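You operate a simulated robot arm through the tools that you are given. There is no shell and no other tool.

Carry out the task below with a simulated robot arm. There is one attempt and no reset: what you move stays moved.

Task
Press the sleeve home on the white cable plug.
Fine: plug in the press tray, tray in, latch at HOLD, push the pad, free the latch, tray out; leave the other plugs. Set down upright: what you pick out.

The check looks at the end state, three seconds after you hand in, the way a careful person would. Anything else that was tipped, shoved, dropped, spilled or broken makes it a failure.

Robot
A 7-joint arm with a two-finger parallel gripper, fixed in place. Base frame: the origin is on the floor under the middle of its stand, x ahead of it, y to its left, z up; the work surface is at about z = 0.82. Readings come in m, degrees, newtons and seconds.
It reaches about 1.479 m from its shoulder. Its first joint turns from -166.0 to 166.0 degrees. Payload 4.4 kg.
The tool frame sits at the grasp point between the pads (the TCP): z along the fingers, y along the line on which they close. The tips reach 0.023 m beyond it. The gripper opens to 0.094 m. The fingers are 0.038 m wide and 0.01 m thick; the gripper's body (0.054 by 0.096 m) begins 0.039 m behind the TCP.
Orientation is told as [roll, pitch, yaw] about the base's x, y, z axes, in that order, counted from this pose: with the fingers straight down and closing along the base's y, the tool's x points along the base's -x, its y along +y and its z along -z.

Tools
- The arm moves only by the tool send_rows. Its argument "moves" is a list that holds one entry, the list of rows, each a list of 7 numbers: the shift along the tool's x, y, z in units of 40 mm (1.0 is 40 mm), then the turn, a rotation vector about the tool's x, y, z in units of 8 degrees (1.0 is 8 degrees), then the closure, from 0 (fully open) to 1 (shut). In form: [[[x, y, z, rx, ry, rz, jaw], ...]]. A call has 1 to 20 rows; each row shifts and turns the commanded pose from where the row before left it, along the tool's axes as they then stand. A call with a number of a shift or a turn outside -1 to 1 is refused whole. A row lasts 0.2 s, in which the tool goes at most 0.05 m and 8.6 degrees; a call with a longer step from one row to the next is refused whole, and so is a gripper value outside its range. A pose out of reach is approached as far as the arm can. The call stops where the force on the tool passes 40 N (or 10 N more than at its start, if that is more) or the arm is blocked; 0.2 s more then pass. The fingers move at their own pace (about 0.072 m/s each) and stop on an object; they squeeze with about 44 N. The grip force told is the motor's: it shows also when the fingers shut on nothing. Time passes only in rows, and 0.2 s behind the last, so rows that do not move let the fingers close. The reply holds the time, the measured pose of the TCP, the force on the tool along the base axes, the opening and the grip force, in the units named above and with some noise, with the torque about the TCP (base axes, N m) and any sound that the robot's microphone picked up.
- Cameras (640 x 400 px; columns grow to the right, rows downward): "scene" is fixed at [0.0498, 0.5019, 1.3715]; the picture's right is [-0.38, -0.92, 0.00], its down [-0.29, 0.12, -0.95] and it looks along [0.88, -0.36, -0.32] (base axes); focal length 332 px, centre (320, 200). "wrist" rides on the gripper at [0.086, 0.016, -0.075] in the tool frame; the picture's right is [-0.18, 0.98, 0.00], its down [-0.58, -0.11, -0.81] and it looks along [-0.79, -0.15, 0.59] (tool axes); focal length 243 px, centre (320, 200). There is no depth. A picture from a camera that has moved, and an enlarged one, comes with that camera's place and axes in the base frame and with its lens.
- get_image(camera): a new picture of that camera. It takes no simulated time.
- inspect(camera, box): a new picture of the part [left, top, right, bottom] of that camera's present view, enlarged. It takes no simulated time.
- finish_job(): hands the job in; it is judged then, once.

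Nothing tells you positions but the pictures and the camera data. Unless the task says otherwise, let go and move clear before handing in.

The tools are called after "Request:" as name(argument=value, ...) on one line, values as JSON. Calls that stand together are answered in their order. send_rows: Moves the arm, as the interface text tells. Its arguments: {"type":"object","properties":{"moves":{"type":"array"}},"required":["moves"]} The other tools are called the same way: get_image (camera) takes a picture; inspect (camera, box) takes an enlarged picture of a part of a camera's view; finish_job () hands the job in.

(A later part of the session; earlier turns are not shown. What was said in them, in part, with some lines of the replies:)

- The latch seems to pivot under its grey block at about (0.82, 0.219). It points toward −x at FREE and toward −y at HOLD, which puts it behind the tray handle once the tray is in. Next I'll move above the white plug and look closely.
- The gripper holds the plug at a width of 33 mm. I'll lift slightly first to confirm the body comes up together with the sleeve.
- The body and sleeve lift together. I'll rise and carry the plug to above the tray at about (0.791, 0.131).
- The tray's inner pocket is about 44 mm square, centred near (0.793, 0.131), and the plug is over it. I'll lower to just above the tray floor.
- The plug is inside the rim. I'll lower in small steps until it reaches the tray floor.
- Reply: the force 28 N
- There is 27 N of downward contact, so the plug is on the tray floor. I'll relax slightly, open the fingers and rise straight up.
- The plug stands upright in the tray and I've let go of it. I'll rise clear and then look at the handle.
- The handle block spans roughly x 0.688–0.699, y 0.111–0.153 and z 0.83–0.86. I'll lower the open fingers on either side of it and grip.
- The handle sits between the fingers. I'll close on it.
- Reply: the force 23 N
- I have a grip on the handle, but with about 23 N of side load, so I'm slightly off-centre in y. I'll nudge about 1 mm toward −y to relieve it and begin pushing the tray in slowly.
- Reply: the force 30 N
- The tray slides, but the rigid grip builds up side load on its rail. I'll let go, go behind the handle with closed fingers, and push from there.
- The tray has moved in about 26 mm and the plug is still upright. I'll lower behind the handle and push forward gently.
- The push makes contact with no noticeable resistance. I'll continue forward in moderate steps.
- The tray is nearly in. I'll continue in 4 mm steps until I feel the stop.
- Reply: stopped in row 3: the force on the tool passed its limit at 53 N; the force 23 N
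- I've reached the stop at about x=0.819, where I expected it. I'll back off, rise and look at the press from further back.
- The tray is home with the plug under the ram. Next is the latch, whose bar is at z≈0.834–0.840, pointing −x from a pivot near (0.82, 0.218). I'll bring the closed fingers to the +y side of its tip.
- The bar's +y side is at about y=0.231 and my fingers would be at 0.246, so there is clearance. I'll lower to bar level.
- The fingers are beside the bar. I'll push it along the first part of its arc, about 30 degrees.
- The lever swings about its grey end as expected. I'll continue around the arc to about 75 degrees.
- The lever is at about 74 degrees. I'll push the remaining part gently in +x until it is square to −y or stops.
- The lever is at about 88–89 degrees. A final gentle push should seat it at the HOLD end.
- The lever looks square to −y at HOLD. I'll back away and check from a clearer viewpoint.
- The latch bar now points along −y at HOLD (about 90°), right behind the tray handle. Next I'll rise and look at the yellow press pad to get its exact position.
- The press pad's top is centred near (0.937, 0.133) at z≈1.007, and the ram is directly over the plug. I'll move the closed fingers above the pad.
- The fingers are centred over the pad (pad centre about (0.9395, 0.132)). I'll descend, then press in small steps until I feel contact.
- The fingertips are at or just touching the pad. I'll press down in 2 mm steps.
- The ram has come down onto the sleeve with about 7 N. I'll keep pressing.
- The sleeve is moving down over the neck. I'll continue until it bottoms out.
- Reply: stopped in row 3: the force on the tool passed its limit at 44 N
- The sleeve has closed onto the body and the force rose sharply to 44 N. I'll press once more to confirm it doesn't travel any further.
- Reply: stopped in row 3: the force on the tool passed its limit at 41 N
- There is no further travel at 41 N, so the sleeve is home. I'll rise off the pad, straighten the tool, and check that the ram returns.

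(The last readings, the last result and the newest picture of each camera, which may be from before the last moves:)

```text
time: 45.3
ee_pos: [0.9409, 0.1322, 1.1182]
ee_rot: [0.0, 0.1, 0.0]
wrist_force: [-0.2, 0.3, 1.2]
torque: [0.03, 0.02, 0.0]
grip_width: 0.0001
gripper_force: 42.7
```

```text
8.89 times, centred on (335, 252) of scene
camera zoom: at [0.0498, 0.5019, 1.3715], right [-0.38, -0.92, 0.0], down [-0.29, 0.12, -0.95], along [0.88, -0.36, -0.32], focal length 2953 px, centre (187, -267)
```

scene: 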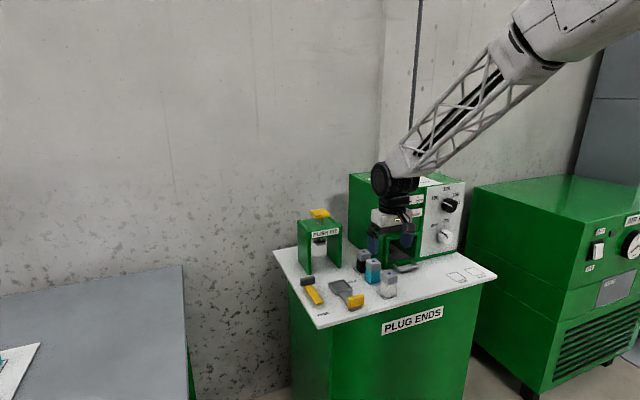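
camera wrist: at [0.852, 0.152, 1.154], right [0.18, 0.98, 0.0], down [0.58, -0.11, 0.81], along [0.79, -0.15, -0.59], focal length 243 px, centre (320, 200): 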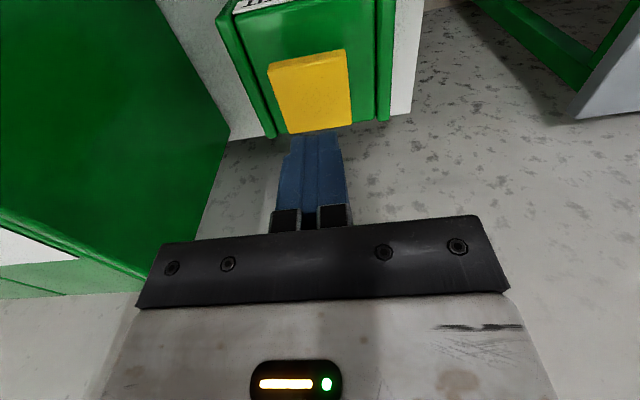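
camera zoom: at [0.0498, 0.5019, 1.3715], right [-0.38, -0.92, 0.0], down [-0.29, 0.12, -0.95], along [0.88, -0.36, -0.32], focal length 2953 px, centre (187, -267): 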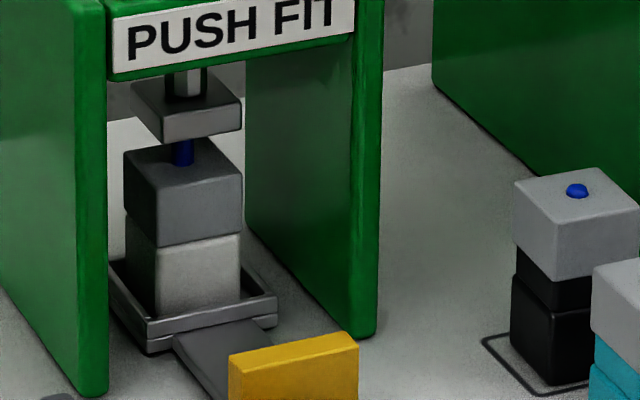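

The sleeve is home: the gap is gone and the blue pin now pokes up through the top. Next I'll free the latch by lowering the fingers on the +x side of its bar, between the handle and the pivot, and pushing back. First I'll move above that spot.

Request:
send_rows(moves=[[[0.7, 0.35, 0, 0, 0, 0, 1], [0.7, 0.35, 0, 0, 0, 0, 1], [0.7, 0.34, 0, 0, 0, 0, 1], [0, 0, 0.8, 0, 0, 0, 1], [0, 0, 0.8, 0, 0, 0, 1], [0, 0, 0.8, 0, 0, 0, 1], [0, 0, 0.8, 0, 0, 0, 1], [0, 0, 0.7, 0, 0, 0, 1], [0, 0, 0.6, 0, 0, 0, 1], [0, 0, 0, 0, 0, 0, 1]]])

Request:
get_image(camera="wrist")

Request:
inspect(camera="scene", box=[280, 200, 380, 310])

```text
time: 47.5
ee_pos: [0.856, 0.1744, 0.9369]
ee_rot: [0.0, 0.1, 0.1]
wrist_force: [-0.5, -0.8, 0.2]
torque: [0.0, 0.0, 0.0]
grip_width: 0.0
gripper_force: 42.8
```

```text
taken
camera wrist: at [0.7704, 0.1925, 1.0134], right [0.18, 0.98, 0.0], down [0.58, -0.11, 0.81], along [0.79, -0.15, -0.59], focal length 243 px, centre (320, 200)
```

wrist: 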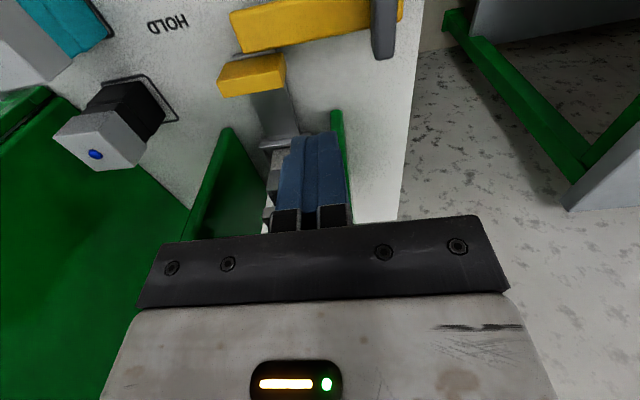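

```text
3.64 times, centred on (330, 255) of scene
camera zoom: at [0.0498, 0.5019, 1.3715], right [-0.38, -0.92, 0.0], down [-0.29, 0.12, -0.95], along [0.88, -0.36, -0.32], focal length 1208 px, centre (284, 0)
```

zoom: 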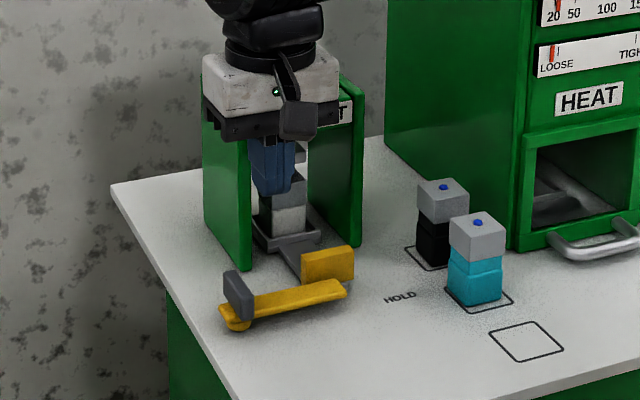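

Request:
inspect(camera="wrist", box=[200, 0, 420, 160])

```text
2.50 times, centred on (310, 80) of wrist
camera zoom: at [0.7704, 0.1925, 1.0134], right [0.18, 0.98, 0.0], down [0.58, -0.11, 0.81], along [0.79, -0.15, -0.59], focal length 606 px, centre (345, 500)
```

zoom: 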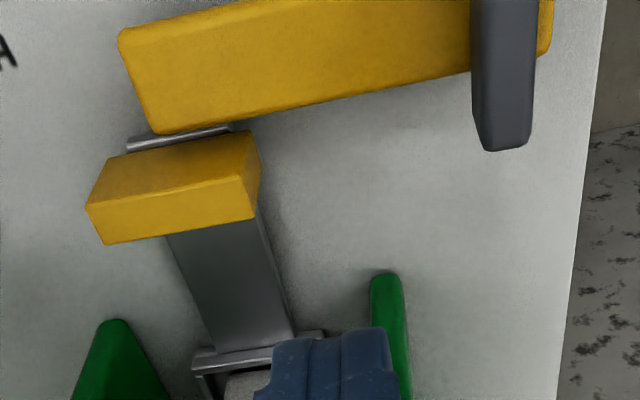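

Clearances look good: the bar's far edge is at x≈0.8325 and my finger face would be at 0.837, with the handle ending at y≈0.155. I'll lower to bar level.

Request:
send_rows(moves=[[[0, 0, 0.6, 0, 0, 0, 1], [0, 0, 0.6, 0, 0, 0, 1], [0, 0, 0.5, 0, 0, 0, 1], [0, 0, 0.45, 0, 0, 0, 1], [0, 0, 0, 0, 0, 0, 1]]])

Request:
get_image(camera="wrist")

Request:
inspect(camera="scene", box=[280, 200, 380, 310])

```text
time: 47.9
ee_pos: [0.859, 0.1755, 0.9221]
ee_rot: [0.1, -0.5, 0.0]
wrist_force: [-1.3, -0.4, 3.7]
torque: [0.01, -0.19, -0.02]
grip_width: 0.0
gripper_force: 42.0
stopped in row 2: the force on the tool passed its limit at 90 N (the readings are from after the stop); the commanded pose is now the measured one
```

```text
taken
camera wrist: at [0.7718, 0.1929, 0.9983], right [0.18, 0.98, 0.0], down [0.57, -0.11, 0.81], along [0.8, -0.15, -0.58], focal length 243 px, centre (320, 200)
```

wrist: 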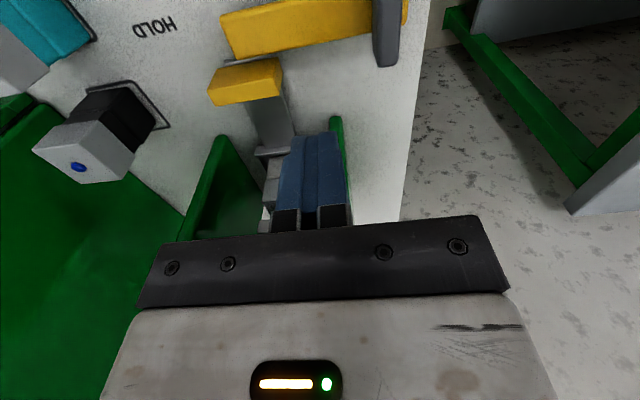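

```text
3.64 times, centred on (330, 255) of scene
camera zoom: at [0.0498, 0.5019, 1.3715], right [-0.38, -0.92, 0.0], down [-0.29, 0.12, -0.95], along [0.88, -0.36, -0.32], focal length 1208 px, centre (284, 0)
```

zoom: 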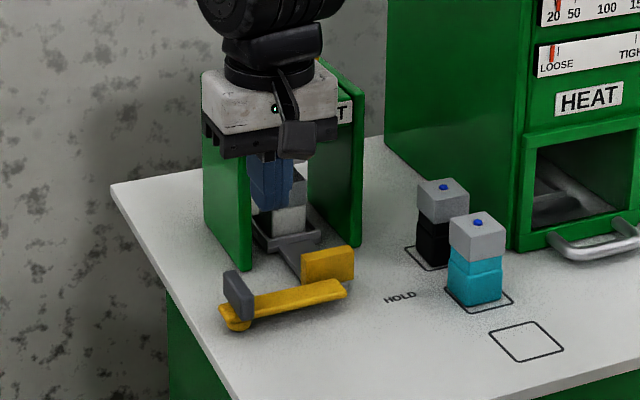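

The descent stopped early: part of the gripper body touched the front edge of the press's top. I'll back straight up and check nothing was disturbed. For freeing the latch I'll instead twist the grey knob block, which is centred on the pivot and well clear of the press.

Request:
send_rows(moves=[[[0, 0, -0.4, 0, 0, 0, 1], [0, 0, -0.9, 0, 0.06, 0, 1], [0.5, 0.3, -0.3, 0, 0, 0, 0.8], [0.5, 0.8, 0, 0, 0, 0, 0.6], [0.5, 0.6, 0, 0, 0, 0, 0.6], [0, 0, 0, 0, 0, 0, 0.6]]])

Request:
get_image(camera="wrist")

Request:
inspect(camera="scene", box=[270, 190, 390, 310])

```text
time: 49.3
ee_pos: [0.7975, 0.2442, 0.9891]
ee_rot: [0.0, 0.0, 0.0]
wrist_force: [-0.4, -0.3, 0.4]
torque: [0.01, 0.0, 0.01]
grip_width: 0.0379
gripper_force: 0.1
```

```text
taken
camera wrist: at [0.7112, 0.2612, 1.0634], right [0.18, 0.98, 0.0], down [0.58, -0.11, 0.81], along [0.79, -0.15, -0.59], focal length 243 px, centre (320, 200)
```

wrist: 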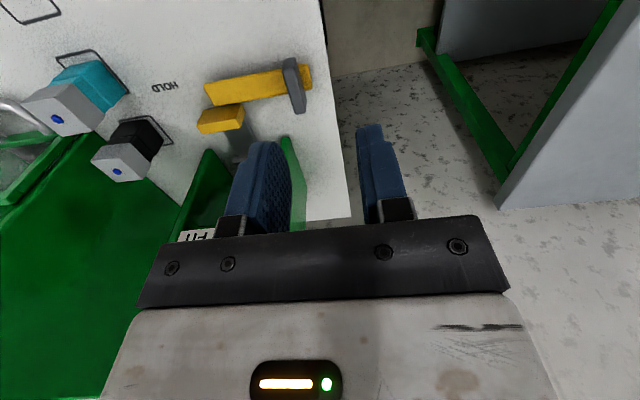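

```text
3.33 times, centred on (330, 250) of scene
camera zoom: at [0.0498, 0.5019, 1.3715], right [-0.38, -0.92, 0.0], down [-0.29, 0.12, -0.95], along [0.88, -0.36, -0.32], focal length 1107 px, centre (287, 33)
```

zoom: 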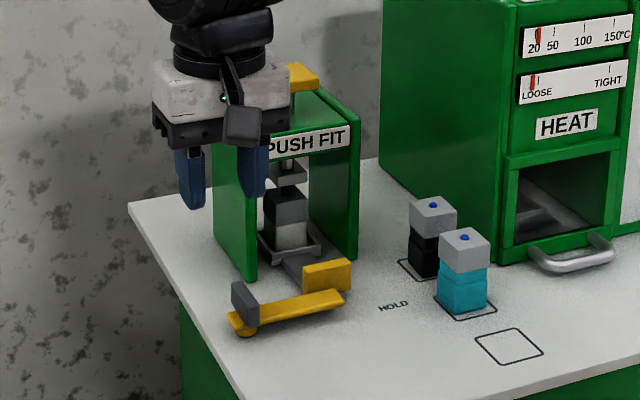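

Request:
inspect(camera="wrist", box=[190, 40, 330, 140])

Request:
inspect(camera="scene", box=[300, 260, 370, 320])

```text
4.00 times, centred on (260, 90) of wrist
camera zoom: at [0.7112, 0.2612, 1.0634], right [0.18, 0.98, 0.0], down [0.58, -0.11, 0.81], along [0.79, -0.15, -0.59], focal length 970 px, centre (560, 640)
```

zoom: 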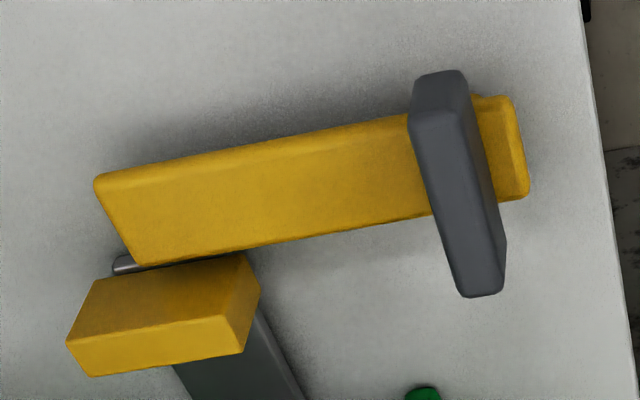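

```text
6.67 times, centred on (335, 290) of scene
camera zoom: at [0.0498, 0.5019, 1.3715], right [-0.38, -0.92, 0.0], down [-0.29, 0.12, -0.95], along [0.88, -0.36, -0.32], focal length 2215 px, centre (220, -400)
```

zoom: 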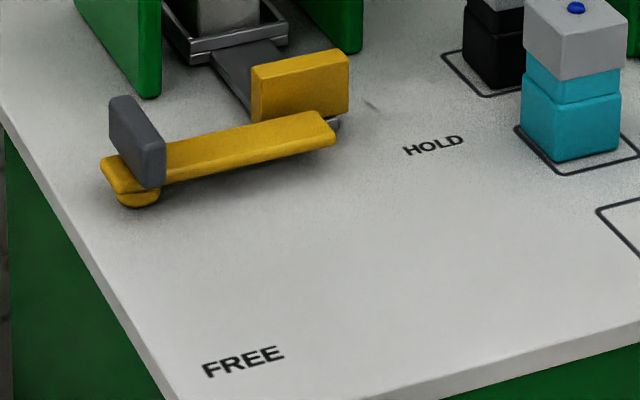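

The knob block spans x 0.798–0.840 and y 0.215–0.225, centred at about (0.819, 0.220) on the pivot, with its top near z≈0.866. I'll centre the open fingers over it and lower to about z=0.872.

Request:
send_rows(moves=[[[-0.525, -0.62, 0, 0, 0, 0, 0.6], [0, 0, 0.7, 0, 0, 0, 0.6], [0, 0, 0.7, 0, 0, 0, 0.6], [0, 0, 0.4, 0, 0, 0, 0.6], [0, 0, 0, 0, 0, 0, 0.6]]])

Request:
get_image(camera="wrist")

Request:
inspect(camera="scene", box=[280, 220, 380, 320])

```text
time: 50.5
ee_pos: [0.8196, 0.2198, 0.9151]
ee_rot: [0.1, -0.1, 0.0]
wrist_force: [0.4, 0.3, 0.0]
torque: [-0.01, 0.01, -0.01]
grip_width: 0.0375
gripper_force: 0.0
```

```text
taken
camera wrist: at [0.7326, 0.2368, 0.9906], right [0.18, 0.98, 0.0], down [0.58, -0.11, 0.81], along [0.79, -0.15, -0.59], focal length 243 px, centre (320, 200)
```

wrist: 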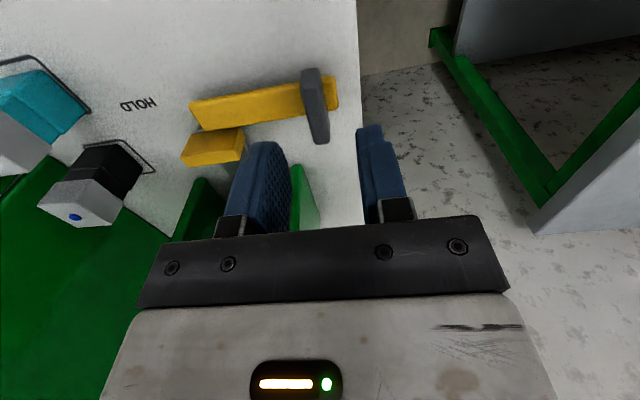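

```text
4.00 times, centred on (330, 270) of scene
camera zoom: at [0.0498, 0.5019, 1.3715], right [-0.38, -0.92, 0.0], down [-0.29, 0.12, -0.95], along [0.88, -0.36, -0.32], focal length 1329 px, centre (280, -80)
```

zoom: 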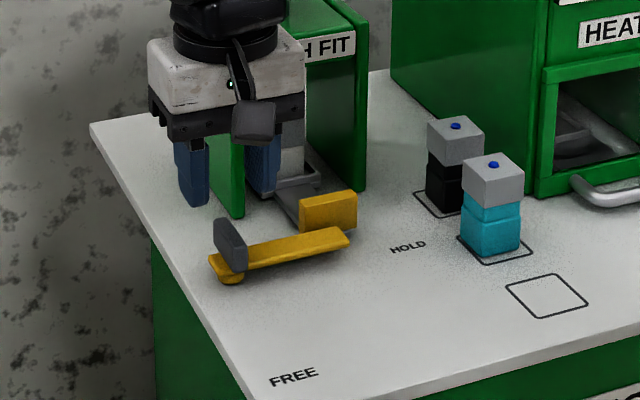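

Request:
send_rows(moves=[[[0, 0, 0.5, 0, 0, 0, 0.6], [0, 0, 0.45, 0, 0, 0, 0.6], [0, 0, 0.12, 0, 0, 0, 0.6], [0, 0, 0, 0, 0, 0, 0.6]]])

Request:
inspect(camera="wrist", box=[200, 90, 440, 240])

Request:
inspect(camera="scene", box=[290, 240, 360, 310])

```text
time: 51.5
ee_pos: [0.8181, 0.2191, 0.8707]
ee_rot: [0.2, 0.0, 0.1]
wrist_force: [-0.1, -0.8, 0.5]
torque: [0.0, 0.03, 0.03]
grip_width: 0.0377
gripper_force: 0.1
```

```text
2.67 times, centred on (320, 165) of wrist
camera zoom: at [0.7328, 0.2365, 0.9473], right [0.18, 0.98, 0.0], down [0.58, -0.11, 0.81], along [0.79, -0.15, -0.59], focal length 647 px, centre (320, 293)
```

zoom: 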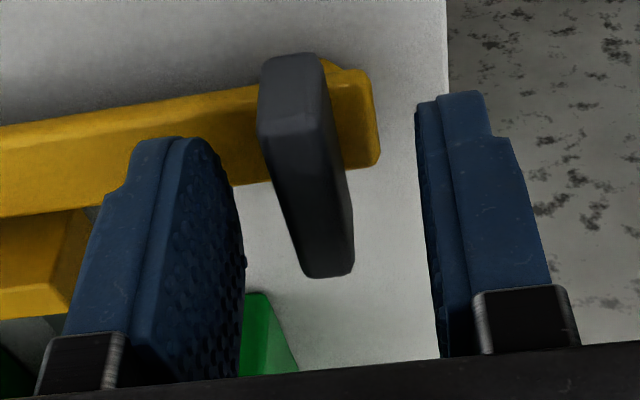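

```text
5.71 times, centred on (325, 275) of scene
camera zoom: at [0.0498, 0.5019, 1.3715], right [-0.38, -0.92, 0.0], down [-0.29, 0.12, -0.95], along [0.88, -0.36, -0.32], focal length 1898 px, centre (291, -229)
```

zoom: 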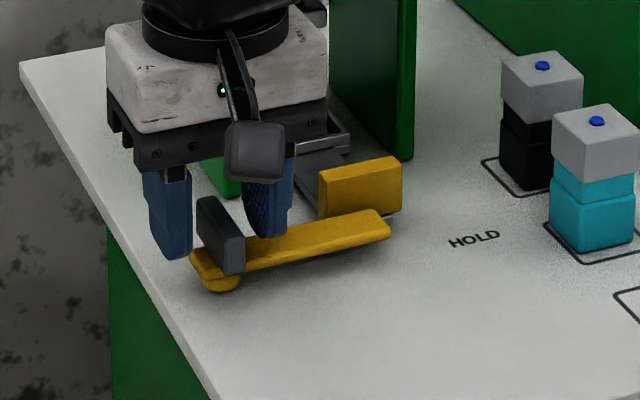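

The knob is between the fingers. I'll close to a loose fit around it and twist a little clockwise, as seen from above, to confirm the direction.

Request:
send_rows(moves=[[[0.03, 0, 0, 0, 0, 0, 0.85], [0, 0, 0, 0, 0, 0, 0.85], [0, 0, 0, 0, 0, 0.8, 0.85], [0, 0, 0, 0, 0, 0.8, 0.85], [0, 0, 0, 0, 0, 0, 0.85]]])

Request:
inspect(camera="wrist", box=[200, 90, 440, 240])

Request:
inspect(camera="scene", box=[290, 240, 360, 310])

```text
time: 52.7
ee_pos: [0.8182, 0.2195, 0.8726]
ee_rot: [0.1, 0.0, -12.8]
wrist_force: [-0.1, -0.5, 0.3]
torque: [0.01, 0.02, 0.01]
grip_width: 0.0141
gripper_force: 0.1
```

```text
2.67 times, centred on (320, 165) of wrist
camera zoom: at [0.7373, 0.2549, 0.9478], right [0.4, 0.92, 0.0], down [0.54, -0.24, 0.81], along [0.74, -0.32, -0.59], focal length 647 px, centre (320, 293)
```

zoom: 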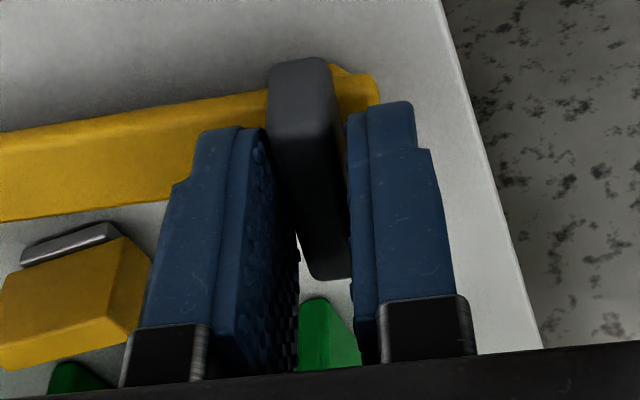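

```text
5.71 times, centred on (325, 275) of scene
camera zoom: at [0.0498, 0.5019, 1.3715], right [-0.38, -0.92, 0.0], down [-0.29, 0.12, -0.95], along [0.88, -0.36, -0.32], focal length 1898 px, centre (291, -229)
```

zoom: 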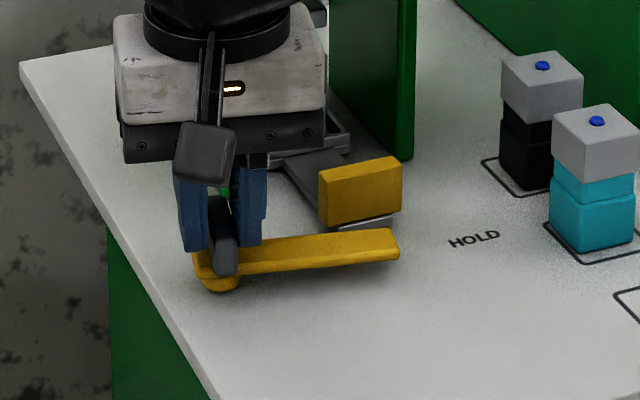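

The lever is turning toward FREE with no side load. I'll continue the twist.

Request:
send_rows(moves=[[[0, 0, 0, 0, 0, 1, 0.85], [0, 0, 0, 0, 0, 1, 0.85], [0, 0, 0, 0, 0, 1, 0.85], [0, 0, 0, 0, 0, 1, 0.85], [0, 0, 0, 0, 0, 1, 0.85], [0, 0, 0, 0, 0, 0, 0.85]]])

Request:
inspect(camera="scene", box=[280, 220, 380, 320])

Request:
get_image(camera="wrist")

```text
time: 54.1
ee_pos: [0.8188, 0.2198, 0.8714]
ee_rot: [0.1, 0.0, -52.8]
wrist_force: [3.1, 3.6, -0.3]
torque: [0.03, -0.01, 0.03]
grip_width: 0.0157
gripper_force: 1.5
```

```text
4.00 times, centred on (330, 270) of scene
camera zoom: at [0.0498, 0.5019, 1.3715], right [-0.38, -0.92, 0.0], down [-0.29, 0.12, -0.95], along [0.88, -0.36, -0.32], focal length 1329 px, centre (280, -80)
```

zoom: 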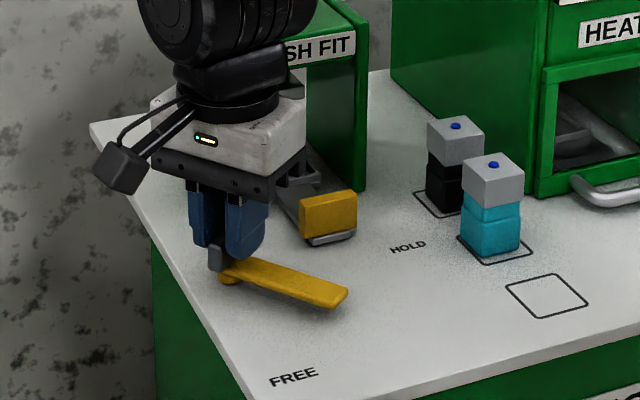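

```text
taken
camera wrist: at [0.7787, 0.2988, 0.9481], right [0.89, 0.45, 0.0], down [0.26, -0.53, 0.81], along [0.36, -0.72, -0.59], focal length 243 px, centre (320, 200)
```

wrist: 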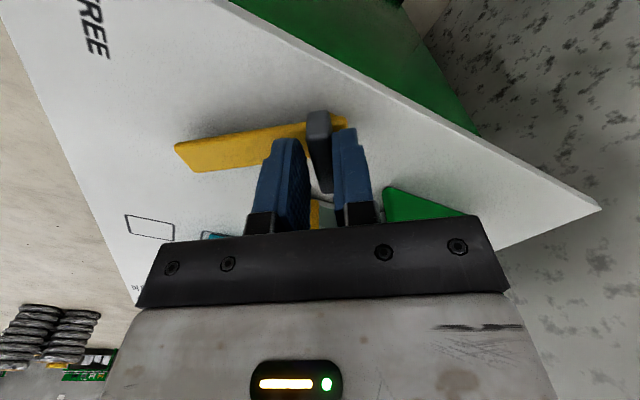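

Request:
send_rows(moves=[[[0, 0, 0, 0, 0, 1, 0.84], [0, 0, 0, 0, 0, 1, 0.84], [0, 0, 0, 0, 0, 1, 0.84], [0, 0, 0, 0, 0, 1, 0.84], [0, 0, 0, 0, 0, 0.65, 0.84], [0, 0, 0, 0, 0, 0, 0.84]]])

Request:
inspect(camera="scene", box=[280, 220, 380, 320])

Request:
get_image(camera="wrist")

```text
time: 55.5
ee_pos: [0.8173, 0.2198, 0.8726]
ee_rot: [0.0, 0.1, -90.1]
wrist_force: [9.6, 4.3, 1.5]
torque: [0.1, -0.21, 0.06]
grip_width: 0.0192
gripper_force: 5.0
```

```text
4.00 times, centred on (330, 270) of scene
camera zoom: at [0.0498, 0.5019, 1.3715], right [-0.38, -0.92, 0.0], down [-0.29, 0.12, -0.95], along [0.88, -0.36, -0.32], focal length 1329 px, centre (280, -80)
```

zoom: 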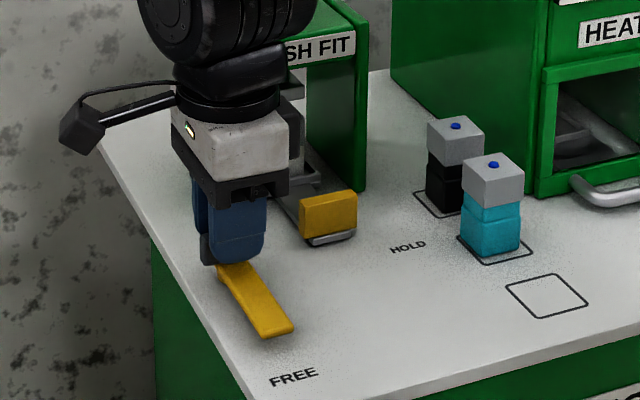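

```text
taken
camera wrist: at [0.8346, 0.3065, 0.948], right [0.98, -0.19, 0.0], down [-0.11, -0.58, 0.81], along [-0.15, -0.79, -0.59], focal length 243 px, centre (320, 200)
```

wrist: 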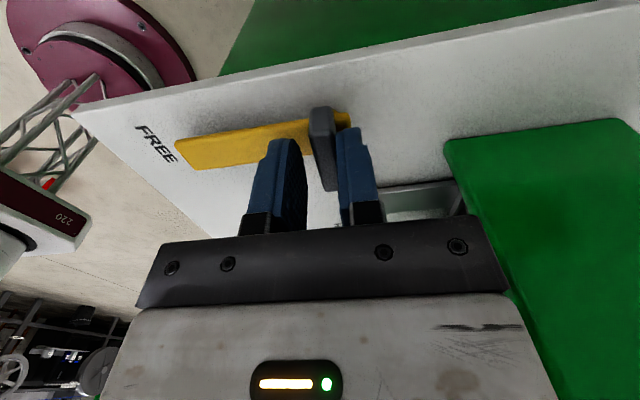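

Request:
inspect(camera="wrist", box=[160, 80, 400, 220])

Request:
inspect(camera="scene", box=[290, 260, 410, 330])

```text
2.67 times, centred on (280, 150) of wrist
camera zoom: at [0.8346, 0.3065, 0.948], right [0.98, -0.19, 0.0], down [-0.11, -0.58, 0.81], along [-0.15, -0.79, -0.59], focal length 647 px, centre (427, 333)
```

zoom: 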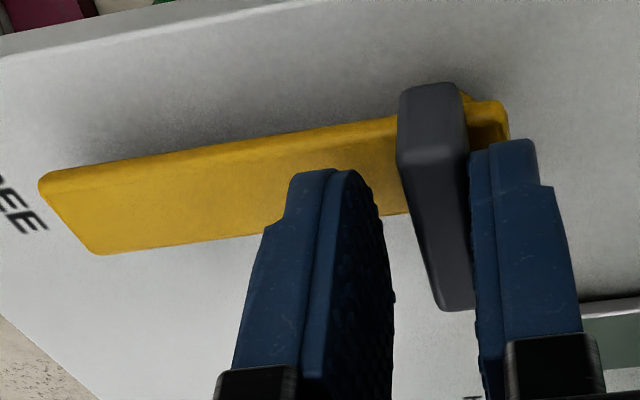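

```text
5.33 times, centred on (350, 295) of scene
camera zoom: at [0.0498, 0.5019, 1.3715], right [-0.38, -0.92, 0.0], down [-0.29, 0.12, -0.95], along [0.88, -0.36, -0.32], focal length 1772 px, centre (160, -307)
```

zoom: 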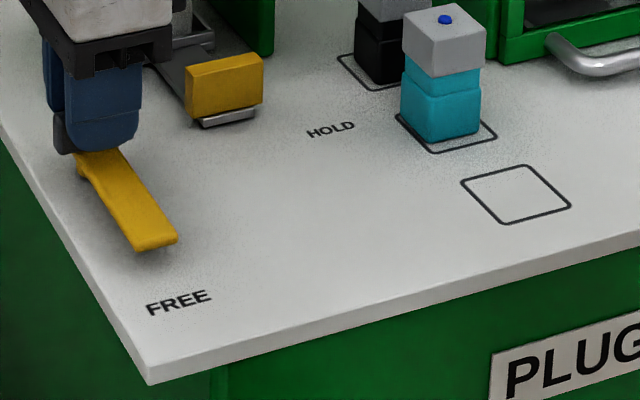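

The latch is back exactly where it was at FREE. I'll open, rise, and rotate the wrist back to yaw 0.

Request:
send_rows(moves=[[[0, 0, 0, 0, 0, 0, 0.7], [0, 0, 0, 0, 0, 0, 0.55], [0, 0, -0.5, 0, 0, 0, 0.55], [0, 0, -0.9, 0, 0, 0, 0.55], [0, 0, -0.9, 0, 0, 0, 0.55], [0, 0, -0.2, 0, 0, -1, 0.5], [0, 0, -0.2, 0, 0, -1, 0.5], [0, 0, 0, 0, 0, -1, 0.5], [0, 0, 0, 0, 0, -1, 0.5], [0, 0, 0, 0, 0, -1, 0.5], [0, 0, 0, 0, 0, -1, 0.5], [0, 0, 0, 0, 0, -1, 0.5], [0, 0, 0, 0, 0, -1, 0.5], [0, 0, 0, 0, 0, -1, 0.5], [0, 0, 0, 0, 0, -1, 0.5], [0, 0, 0, 0, 0, -1, 0.5], [0, 0, 0, 0, 0, -0.26, 0.5], [0, 0, 0, 0, 0, 0, 0.5]]])

Request:
get_image(camera="wrist")

Request:
inspect(camera="scene", box=[280, 210, 400, 330])

```text
time: 59.3
ee_pos: [0.8176, 0.2189, 0.9797]
ee_rot: [0.2, 0.0, 0.1]
wrist_force: [-0.5, 0.9, -0.2]
torque: [-0.01, 0.02, 0.01]
grip_width: 0.0472
gripper_force: 0.1
```

```text
taken
camera wrist: at [0.7317, 0.2355, 1.0557], right [0.18, 0.98, 0.0], down [0.58, -0.11, 0.81], along [0.79, -0.15, -0.59], focal length 243 px, centre (320, 200)
```

wrist: 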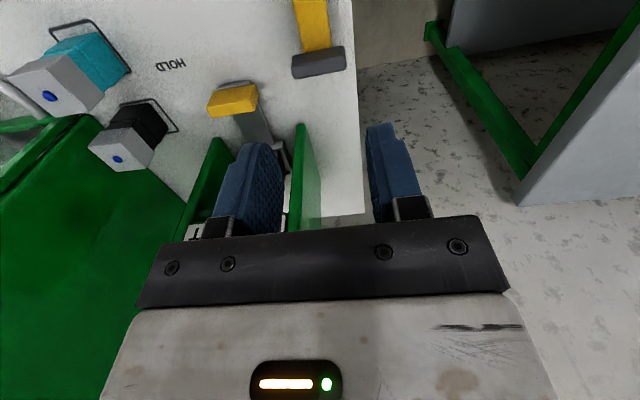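

```text
3.33 times, centred on (340, 270) of scene
camera zoom: at [0.0498, 0.5019, 1.3715], right [-0.38, -0.92, 0.0], down [-0.29, 0.12, -0.95], along [0.88, -0.36, -0.32], focal length 1107 px, centre (253, -33)
```

zoom: 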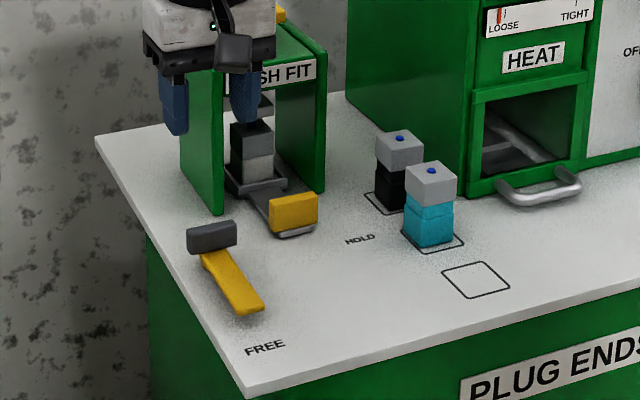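

The latch is FREE and the tray can come out. I'll go above the handle (x≈0.838–0.849) with open fingers, keeping the TCP at x≈0.834 so the body stays clear of the press front.

Request:
send_rows(moves=[[[-0.137, -0.73, 0, 0, 0, 0, 0.25], [-0.137, -0.73, 0, 0, 0, 0, 0.25], [-0.137, -0.73, 0, 0, 0, 0, 0.25], [0, 0, 0.8, 0, 0, 0, 0.25], [0, 0, 0.6, 0, 0, 0, 0.25], [0, 0, 0, 0, 0, 0, 0.25]]])

Request:
get_image(camera="wrist")

Request:
inspect(camera="scene", box=[280, 210, 400, 330])

```text
time: 60.7
ee_pos: [0.8345, 0.1303, 0.9229]
ee_rot: [0.0, 0.0, 0.0]
wrist_force: [0.2, -0.5, 0.0]
torque: [-0.01, -0.01, -0.01]
grip_width: 0.0703
gripper_force: 0.0
```

```text
taken
camera wrist: at [0.7487, 0.1485, 0.9988], right [0.18, 0.98, 0.0], down [0.58, -0.11, 0.81], along [0.79, -0.15, -0.59], focal length 243 px, centre (320, 200)
```

wrist: 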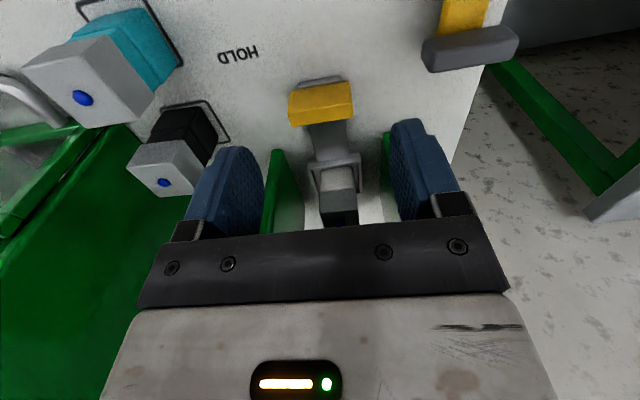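

```text
3.33 times, centred on (340, 270) of scene
camera zoom: at [0.0498, 0.5019, 1.3715], right [-0.38, -0.92, 0.0], down [-0.29, 0.12, -0.95], along [0.88, -0.36, -0.32], focal length 1107 px, centre (253, -33)
```

zoom: 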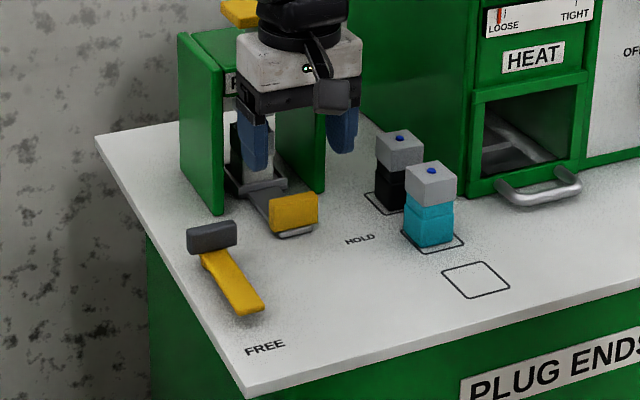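

Request:
send_rows(moves=[[[0, 0.035, 0.6, 0, 0, 0, 0.25], [0, 0, 0.6, 0, 0, 0, 0.25], [0, 0, 0.57, 0, 0, 0, 0.25], [0, 0, 0, 0, 0, 0, 0.25]]])

Request:
inspect(camera="wrist", box=[200, 80, 440, 240])

Request:
inspect(camera="scene", box=[290, 210, 390, 310])

```text
time: 61.7
ee_pos: [0.8347, 0.133, 0.8524]
ee_rot: [0.1, 0.0, 0.1]
wrist_force: [0.2, 0.4, 0.5]
torque: [-0.03, 0.03, 0.0]
grip_width: 0.0704
gripper_force: 0.0
```

```text
2.50 times, centred on (320, 160) of wrist
camera zoom: at [0.7485, 0.1496, 0.9285], right [0.18, 0.98, 0.0], down [0.58, -0.11, 0.81], along [0.79, -0.15, -0.59], focal length 606 px, centre (320, 300)
```

zoom: 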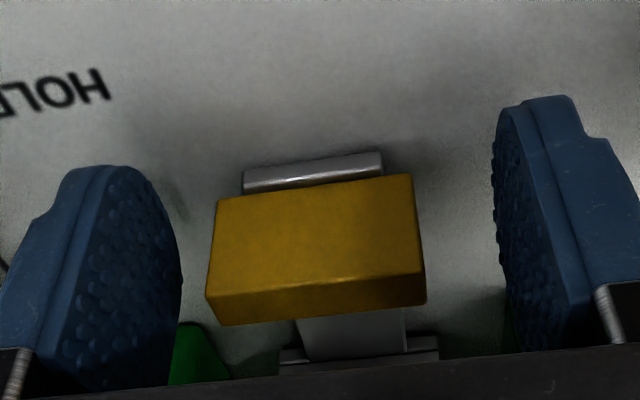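

```text
4.00 times, centred on (340, 260) of scene
camera zoom: at [0.0498, 0.5019, 1.3715], right [-0.38, -0.92, 0.0], down [-0.29, 0.12, -0.95], along [0.88, -0.36, -0.32], focal length 1329 px, centre (240, -40)
```

zoom: 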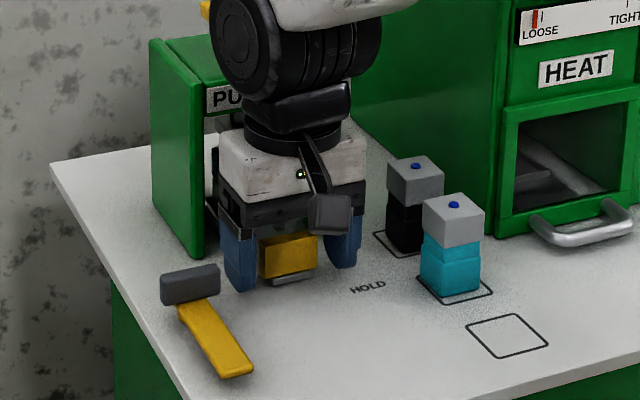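

The handle is between the fingers. I'll close on it and check the side load before pulling.

Request:
send_rows(moves=[[[0, -0.02, 0, 0, 0, 0, 0.6], [0, 0, 0, 0, 0, 0, 0.85], [0, 0, 0, 0, 0, 0, 0.85], [0, 0, 0, 0, 0, 0, 0.85]]])

```text
time: 62.6
ee_pos: [0.8349, 0.1308, 0.8534]
ee_rot: [0.0, 0.1, 0.0]
wrist_force: [-0.2, -7.4, -0.6]
torque: [-0.52, -0.29, -0.2]
grip_width: 0.0438
gripper_force: 44.5
stopped in row 4: the force on the tool passed its limit at 42 N (the readings are from after the stop); the commanded pose is now the measured one
```

Gripped, with only about 7 N of side load left. I'll pull the tray out in short moves.

Request:
send_rows(moves=[[[0.08, -0.005, 0, 0, 0, 0, 0.85], [0.15, 0, 0, 0, 0, 0, 0.85], [0.2, 0, 0, 0, 0, 0, 0.85], [0, 0, 0, 0, 0, 0, 0.85]]])

Request:
inspect(camera="scene", box=[290, 210, 390, 310])

Request:
inspect(camera="wrist", box=[200, 80, 440, 240])

```text
time: 63.6
ee_pos: [0.8178, 0.1296, 0.8546]
ee_rot: [0.1, 0.0, 0.0]
wrist_force: [0.4, -10.8, 1.0]
torque: [-0.38, -0.09, -0.12]
grip_width: 0.0441
gripper_force: 44.6
```

```text
4.00 times, centred on (340, 260) of scene
camera zoom: at [0.0498, 0.5019, 1.3715], right [-0.38, -0.92, 0.0], down [-0.29, 0.12, -0.95], along [0.88, -0.36, -0.32], focal length 1329 px, centre (240, -40)
```

zoom: 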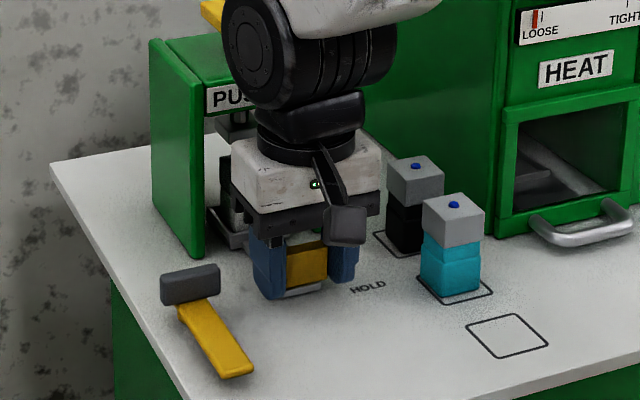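

```text
2.50 times, centred on (320, 160) of wrist
camera zoom: at [0.7312, 0.1472, 0.9285], right [0.18, 0.98, 0.0], down [0.58, -0.11, 0.81], along [0.79, -0.15, -0.59], focal length 606 px, centre (320, 300)
```

zoom: 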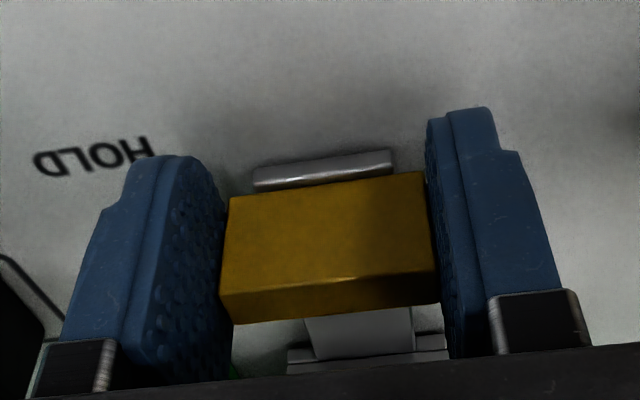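

The tray is coming out smoothly. I'll continue pulling.

Request:
send_rows(moves=[[[0.2, -0.008, 0, 0, 0, 0, 0.85], [0.22, 0, 0, 0, 0, 0, 0.85], [0.22, 0, 0, 0, 0, 0, 0.85], [0.22, 0, 0, 0, 0, 0, 0.85], [0, 0, 0, 0, 0, 0, 0.85]]])

Request:
inspect(camera="scene", box=[290, 210, 390, 310])

```text
time: 64.8
ee_pos: [0.7829, 0.1302, 0.8529]
ee_rot: [0.1, 0.1, 0.1]
wrist_force: [-0.7, 7.8, 2.9]
torque: [-0.23, 0.6, -0.12]
grip_width: 0.0439
gripper_force: 45.3
```

```text
4.00 times, centred on (340, 260) of scene
camera zoom: at [0.0498, 0.5019, 1.3715], right [-0.38, -0.92, 0.0], down [-0.29, 0.12, -0.95], along [0.88, -0.36, -0.32], focal length 1329 px, centre (240, -40)
```

zoom: 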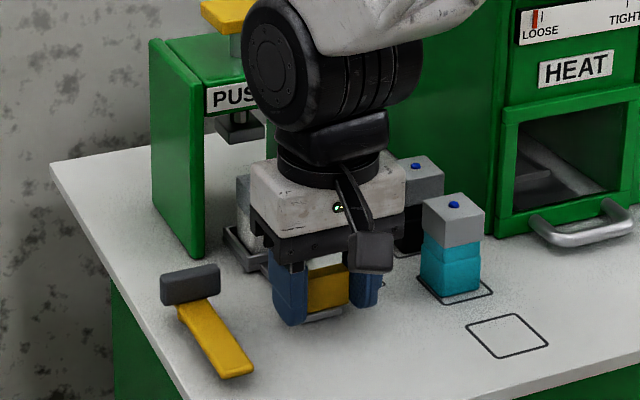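

Request:
send_rows(moves=[[[0.22, 0.004, 0, 0, 0, 0, 0.85], [0.24, 0, 0, 0, 0, 0, 0.85], [0.24, 0, 0, 0, 0, 0, 0.85], [0.24, 0, 0, 0, 0, 0, 0.85], [0.24, 0, 0, 0, 0, 0, 0.85], [0, 0, 0, 0, 0, 0, 0.85]]])

Request:
inspect(camera="scene", box=[290, 210, 390, 310])

```text
time: 66.2
ee_pos: [0.7365, 0.1303, 0.8526]
ee_rot: [0.1, 0.1, 0.1]
wrist_force: [-0.2, 3.0, -0.9]
torque: [-0.31, 0.07, 0.06]
grip_width: 0.0438
gripper_force: 44.9
```

```text
4.00 times, centred on (340, 260) of scene
camera zoom: at [0.0498, 0.5019, 1.3715], right [-0.38, -0.92, 0.0], down [-0.29, 0.12, -0.95], along [0.88, -0.36, -0.32], focal length 1329 px, centre (240, -40)
```

zoom: 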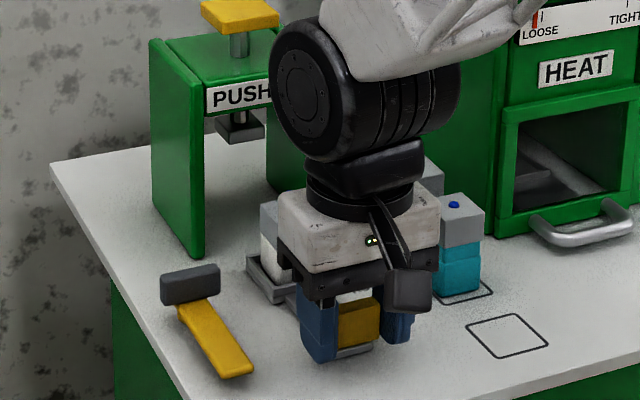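

Request:
send_rows(moves=[[[0.22, 0, 0, 0, 0, 0, 0.85], [0.24, 0, 0, 0, 0, 0, 0.85], [0.24, 0, 0, 0, 0, 0, 0.85], [0.2, 0, 0, 0, 0, 0, 0.85], [0.1, 0, 0, 0, 0, 0, 0.85], [0.1, 0, 0, 0, 0, 0, 0.85], [0, 0, 0, 0, 0, 0, 0.85]]])

Request:
inspect(camera="scene", box=[290, 210, 390, 320])

Request:
inspect(camera="wrist", box=[200, 80, 440, 240])

```text
time: 67.8
ee_pos: [0.6917, 0.1298, 0.8524]
ee_rot: [0.0, 0.1, 0.1]
wrist_force: [-0.6, -3.7, -3.8]
torque: [-0.24, -0.16, -0.27]
grip_width: 0.044
gripper_force: 44.6
```

```text
3.64 times, centred on (340, 265) of scene
camera zoom: at [0.0498, 0.5019, 1.3715], right [-0.38, -0.92, 0.0], down [-0.29, 0.12, -0.95], along [0.88, -0.36, -0.32], focal length 1208 px, centre (247, -36)
```

zoom: 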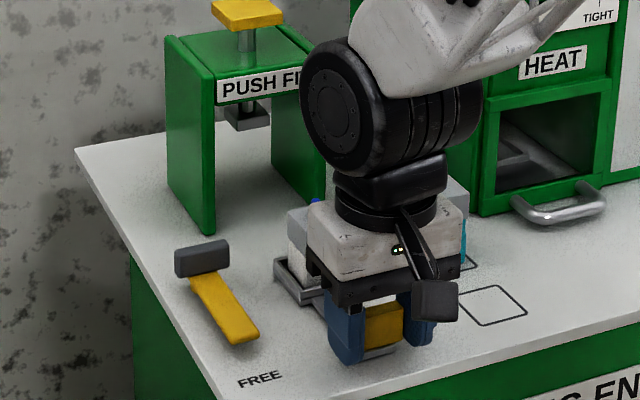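

```text
2.50 times, centred on (320, 160) of wrist
camera zoom: at [0.6057, 0.1472, 0.9286], right [0.18, 0.98, 0.0], down [0.58, -0.11, 0.81], along [0.79, -0.15, -0.59], focal length 606 px, centre (320, 300)
```

zoom: 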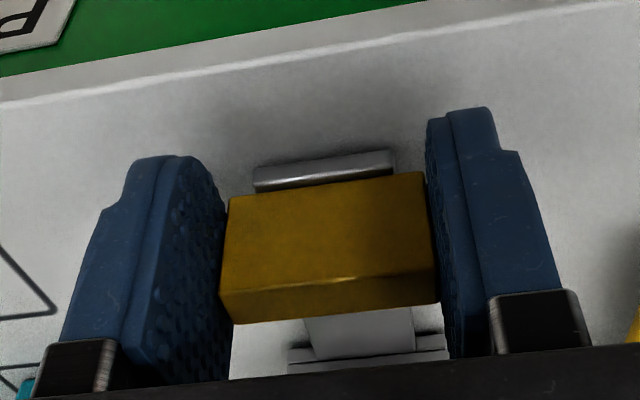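

Request:
send_rows(moves=[[[0.06, 0, 0, 0, 0, 0, 0.85], [0.06, 0, 0, 0, 0, 0, 0.85], [0.06, 0, 0, 0, 0, 0, 0.85], [0, 0, 0, 0, 0, 0, 0.85]]])

```text
time: 68.8
ee_pos: [0.6848, 0.1298, 0.852]
ee_rot: [0.1, 0.1, 0.0]
wrist_force: [0.0, -12.5, 0.1]
torque: [-0.45, 0.42, -0.15]
grip_width: 0.0436
gripper_force: 45.3
```

Request:
send_rows(moves=[[[0.04, 0, 0, 0, 0, 0, 0.85], [0.04, 0, 0, 0, 0, 0, 0.85], [0, 0, 0, 0, 0, 0, 0.85]]])

Request:
inspect(camera="scene", box=[290, 210, 390, 320])

```text
time: 69.3
ee_pos: [0.685, 0.1299, 0.852]
ee_rot: [0.1, -0.1, 0.0]
wrist_force: [11.2, -3.5, -8.8]
torque: [-0.62, -0.52, -0.14]
grip_width: 0.0439
gripper_force: 45.5
stopped in row 2: the force on the tool passed its limit at 42 N (the readings are from after the stop); the commanded pose is now the measured one
```

```text
3.64 times, centred on (340, 265) of scene
camera zoom: at [0.0498, 0.5019, 1.3715], right [-0.38, -0.92, 0.0], down [-0.29, 0.12, -0.95], along [0.88, -0.36, -0.32], focal length 1208 px, centre (247, -36)
```

zoom: 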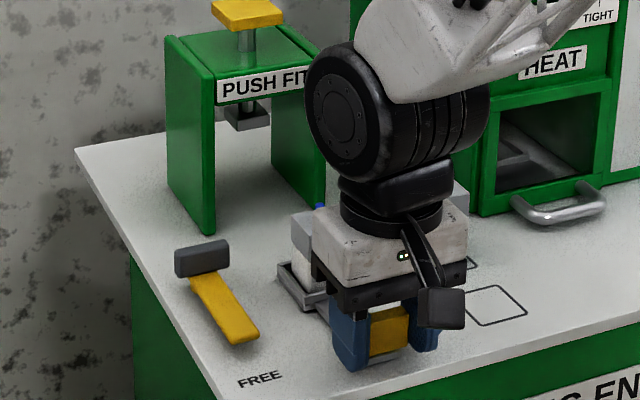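

The tray has reached its outer stop. I'll release the handle, rise, and look at the plug.

Request:
send_rows(moves=[[[0, 0, 0, 0, 0, 0, 0.45], [0, 0, 0, 0, 0, 0, 0.3], [0, 0, -0.4, 0, 0, 0, 0.3], [0, 0, -0.9, 0, 0, 0, 0.3], [0, 0, -0.9, 0, 0, 0, 0.3], [0, 0, -0.9, 0, 0, 0, 0.2], [0, 0, 0, 0, 0, 0, 0.2]]])

Request:
get_image(camera="wrist")

Request:
inspect(camera="scene", box=[280, 210, 400, 330])

Request:
inspect(camera="scene", box=[320, 250, 380, 310])

```text
time: 70.9
ee_pos: [0.6841, 0.1308, 0.9781]
ee_rot: [0.1, -0.1, 0.0]
wrist_force: [0.1, 0.5, 0.3]
torque: [-0.01, 0.0, 0.02]
grip_width: 0.0752
gripper_force: 0.0
```

```text
taken
camera wrist: at [0.597, 0.1473, 1.053], right [0.18, 0.98, 0.0], down [0.58, -0.11, 0.81], along [0.79, -0.15, -0.59], focal length 243 px, centre (320, 200)
```

wrist: 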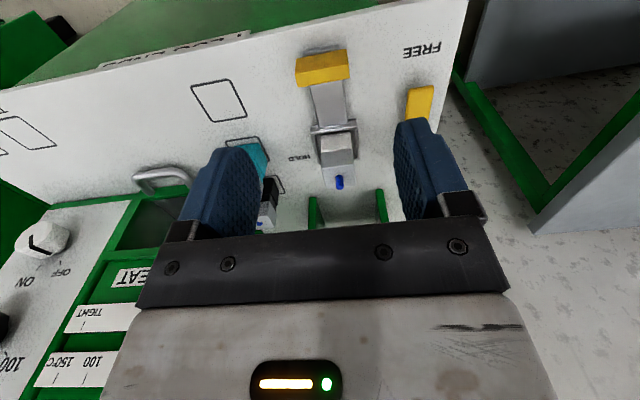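

```text
3.33 times, centred on (340, 270) of scene
camera zoom: at [0.0498, 0.5019, 1.3715], right [-0.38, -0.92, 0.0], down [-0.29, 0.12, -0.95], along [0.88, -0.36, -0.32], focal length 1107 px, centre (253, -33)
```

zoom: 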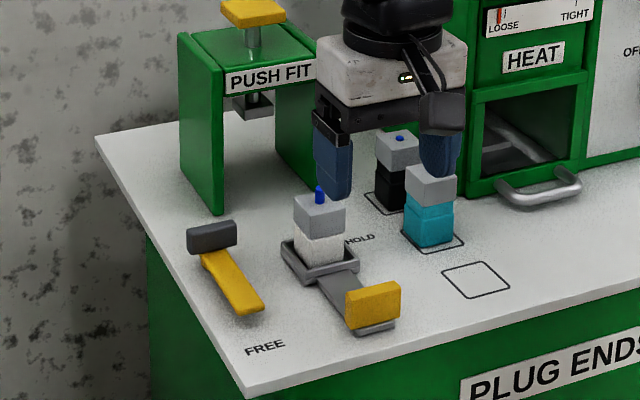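

```text
6.67 times, centred on (350, 280) of scene
camera zoom: at [0.0498, 0.5019, 1.3715], right [-0.38, -0.92, 0.0], down [-0.29, 0.12, -0.95], along [0.88, -0.36, -0.32], focal length 2215 px, centre (120, -333)
```

zoom: 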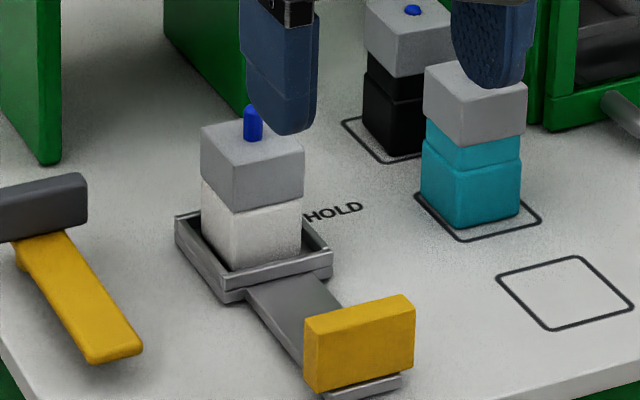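

The tray is out, the latch is at FREE, and the white plug stands upright with its sleeve closed on the body. I'll look closer to confirm the sleeve is fully home and the other plugs are untouched.

Request:
inspect(camera="wrist", box=[280, 100, 400, 200])

Request:
inspect(camera="scene", box=[335, 260, 365, 290])

Request:
send_rows(moves=[[[0.3, -0.2, -0.9, 0, 0, 0, 0], [0.3, -0.5, -0.8, 0, 0, 0, 0], [0, -0.7, -0.7, 0, 0, 0, 0], [-0.2, -0.8, -0.7, 0, 0, 0, 0], [-0.4, -0.8, -0.7, 0, 0, 0, 0], [-0.5, -0.8, -0.7, 0, 0, 0, 0], [-0.4, -0.4, -0.7, 0, 0, 0, 0], [0, 0, 0, 0, 0, 0, 0]]])

Request:
get_image(camera="scene")

Request:
inspect(camera="scene", box=[280, 200, 420, 330])

Request:
get_image(camera="wrist")

```text
4.00 times, centred on (340, 150) of wrist
camera zoom: at [0.597, 0.1473, 1.053], right [0.18, 0.98, 0.0], down [0.58, -0.11, 0.81], along [0.79, -0.15, -0.59], focal length 970 px, centre (240, 400)
```

zoom: 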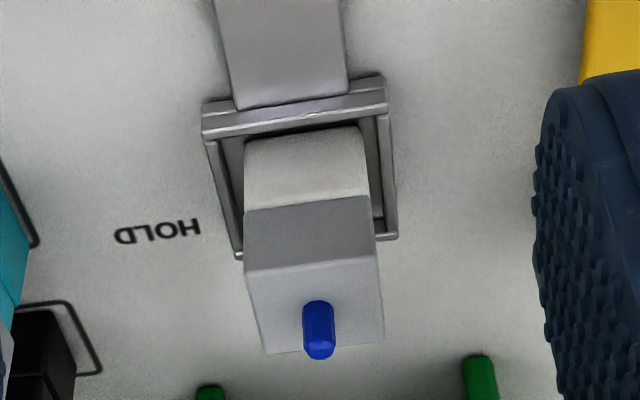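

```text
13.33 times, centred on (350, 275) of scene
camera zoom: at [0.0498, 0.5019, 1.3715], right [-0.38, -0.92, 0.0], down [-0.29, 0.12, -0.95], along [0.88, -0.36, -0.32], focal length 4429 px, centre (-80, -800)
```

zoom: 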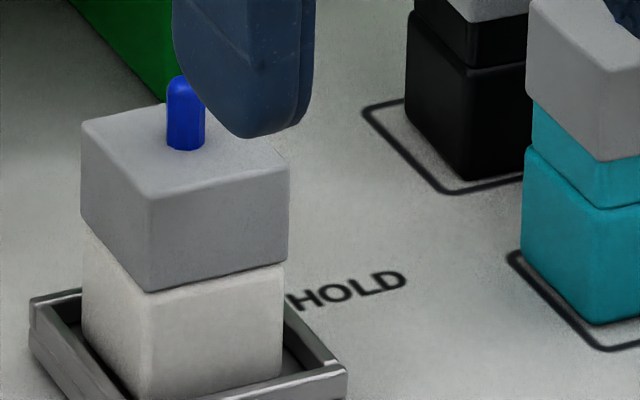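

```text
time: 72.7
ee_pos: [0.7198, -0.0383, 1.1856]
ee_rot: [0.1, -0.2, 0.1]
wrist_force: [0.0, 0.3, 0.0]
torque: [0.03, 0.04, 0.03]
grip_width: 0.0939
gripper_force: 0.0
```

```text
taken
```

scene: 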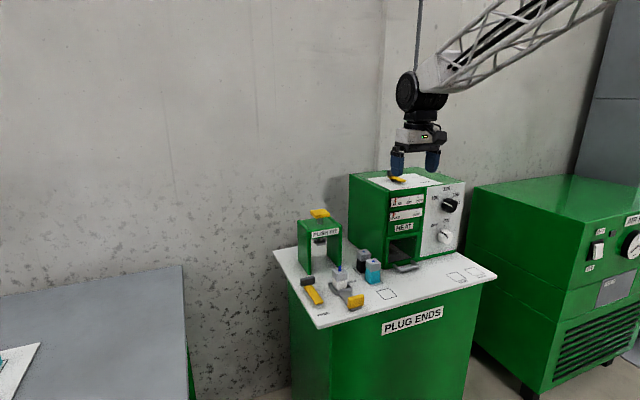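

```text
3.08 times, centred on (350, 265) of scene
camera zoom: at [0.0498, 0.5019, 1.3715], right [-0.38, -0.92, 0.0], down [-0.29, 0.12, -0.95], along [0.88, -0.36, -0.32], focal length 1022 px, centre (228, 0)
```

zoom: 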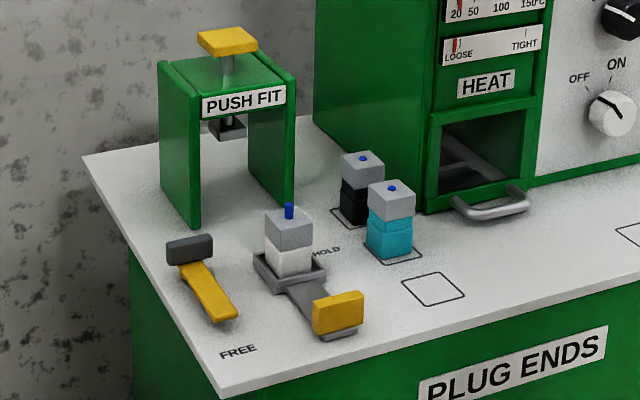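

```text
taken
camera wrist: at [0.6333, -0.0213, 1.26], right [0.18, 0.98, 0.0], down [0.58, -0.11, 0.81], along [0.79, -0.15, -0.59], focal length 243 px, centre (320, 200)
```

wrist: 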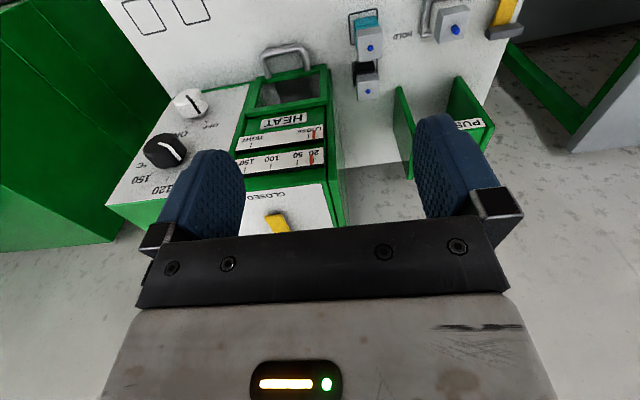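

The work is done. The white plug stands upright in the pulled-out tray with its sleeve home and the pin showing through the top. The latch is at FREE, the black and teal plugs and the heater are as they were, and the arm is clear and open, so I'm handing in.

Request:
finish_job()

```text
The job is handed in.
```

The sleeve on the white cable plug is pressed home, and I've handed the job in. I haven't seen the check's result.

- **Plug:** it stands upright in the pulled-out tray. The gap under the sleeve is gone, and the blue pin now shows through the top. A second push at about 41 N moved it no further.
- **Press:** the tray is back at its outer stop, the latch is at FREE where it started, and the press pad is back up.
- **Other items:** the black and teal plugs and the heater look unchanged in the final pictures.
- **Contact with the press:** while lowering to free the latch, the gripper body touched the front top edge of the press, and the arm stopped at about 90 N. I backed off and turned the latch by its grey knob instead; the pictures show nothing moved or marked.
- **Left in the tray:** your steps ended at "tray out", so I left the plug there rather than returning it to its mark on the bench.
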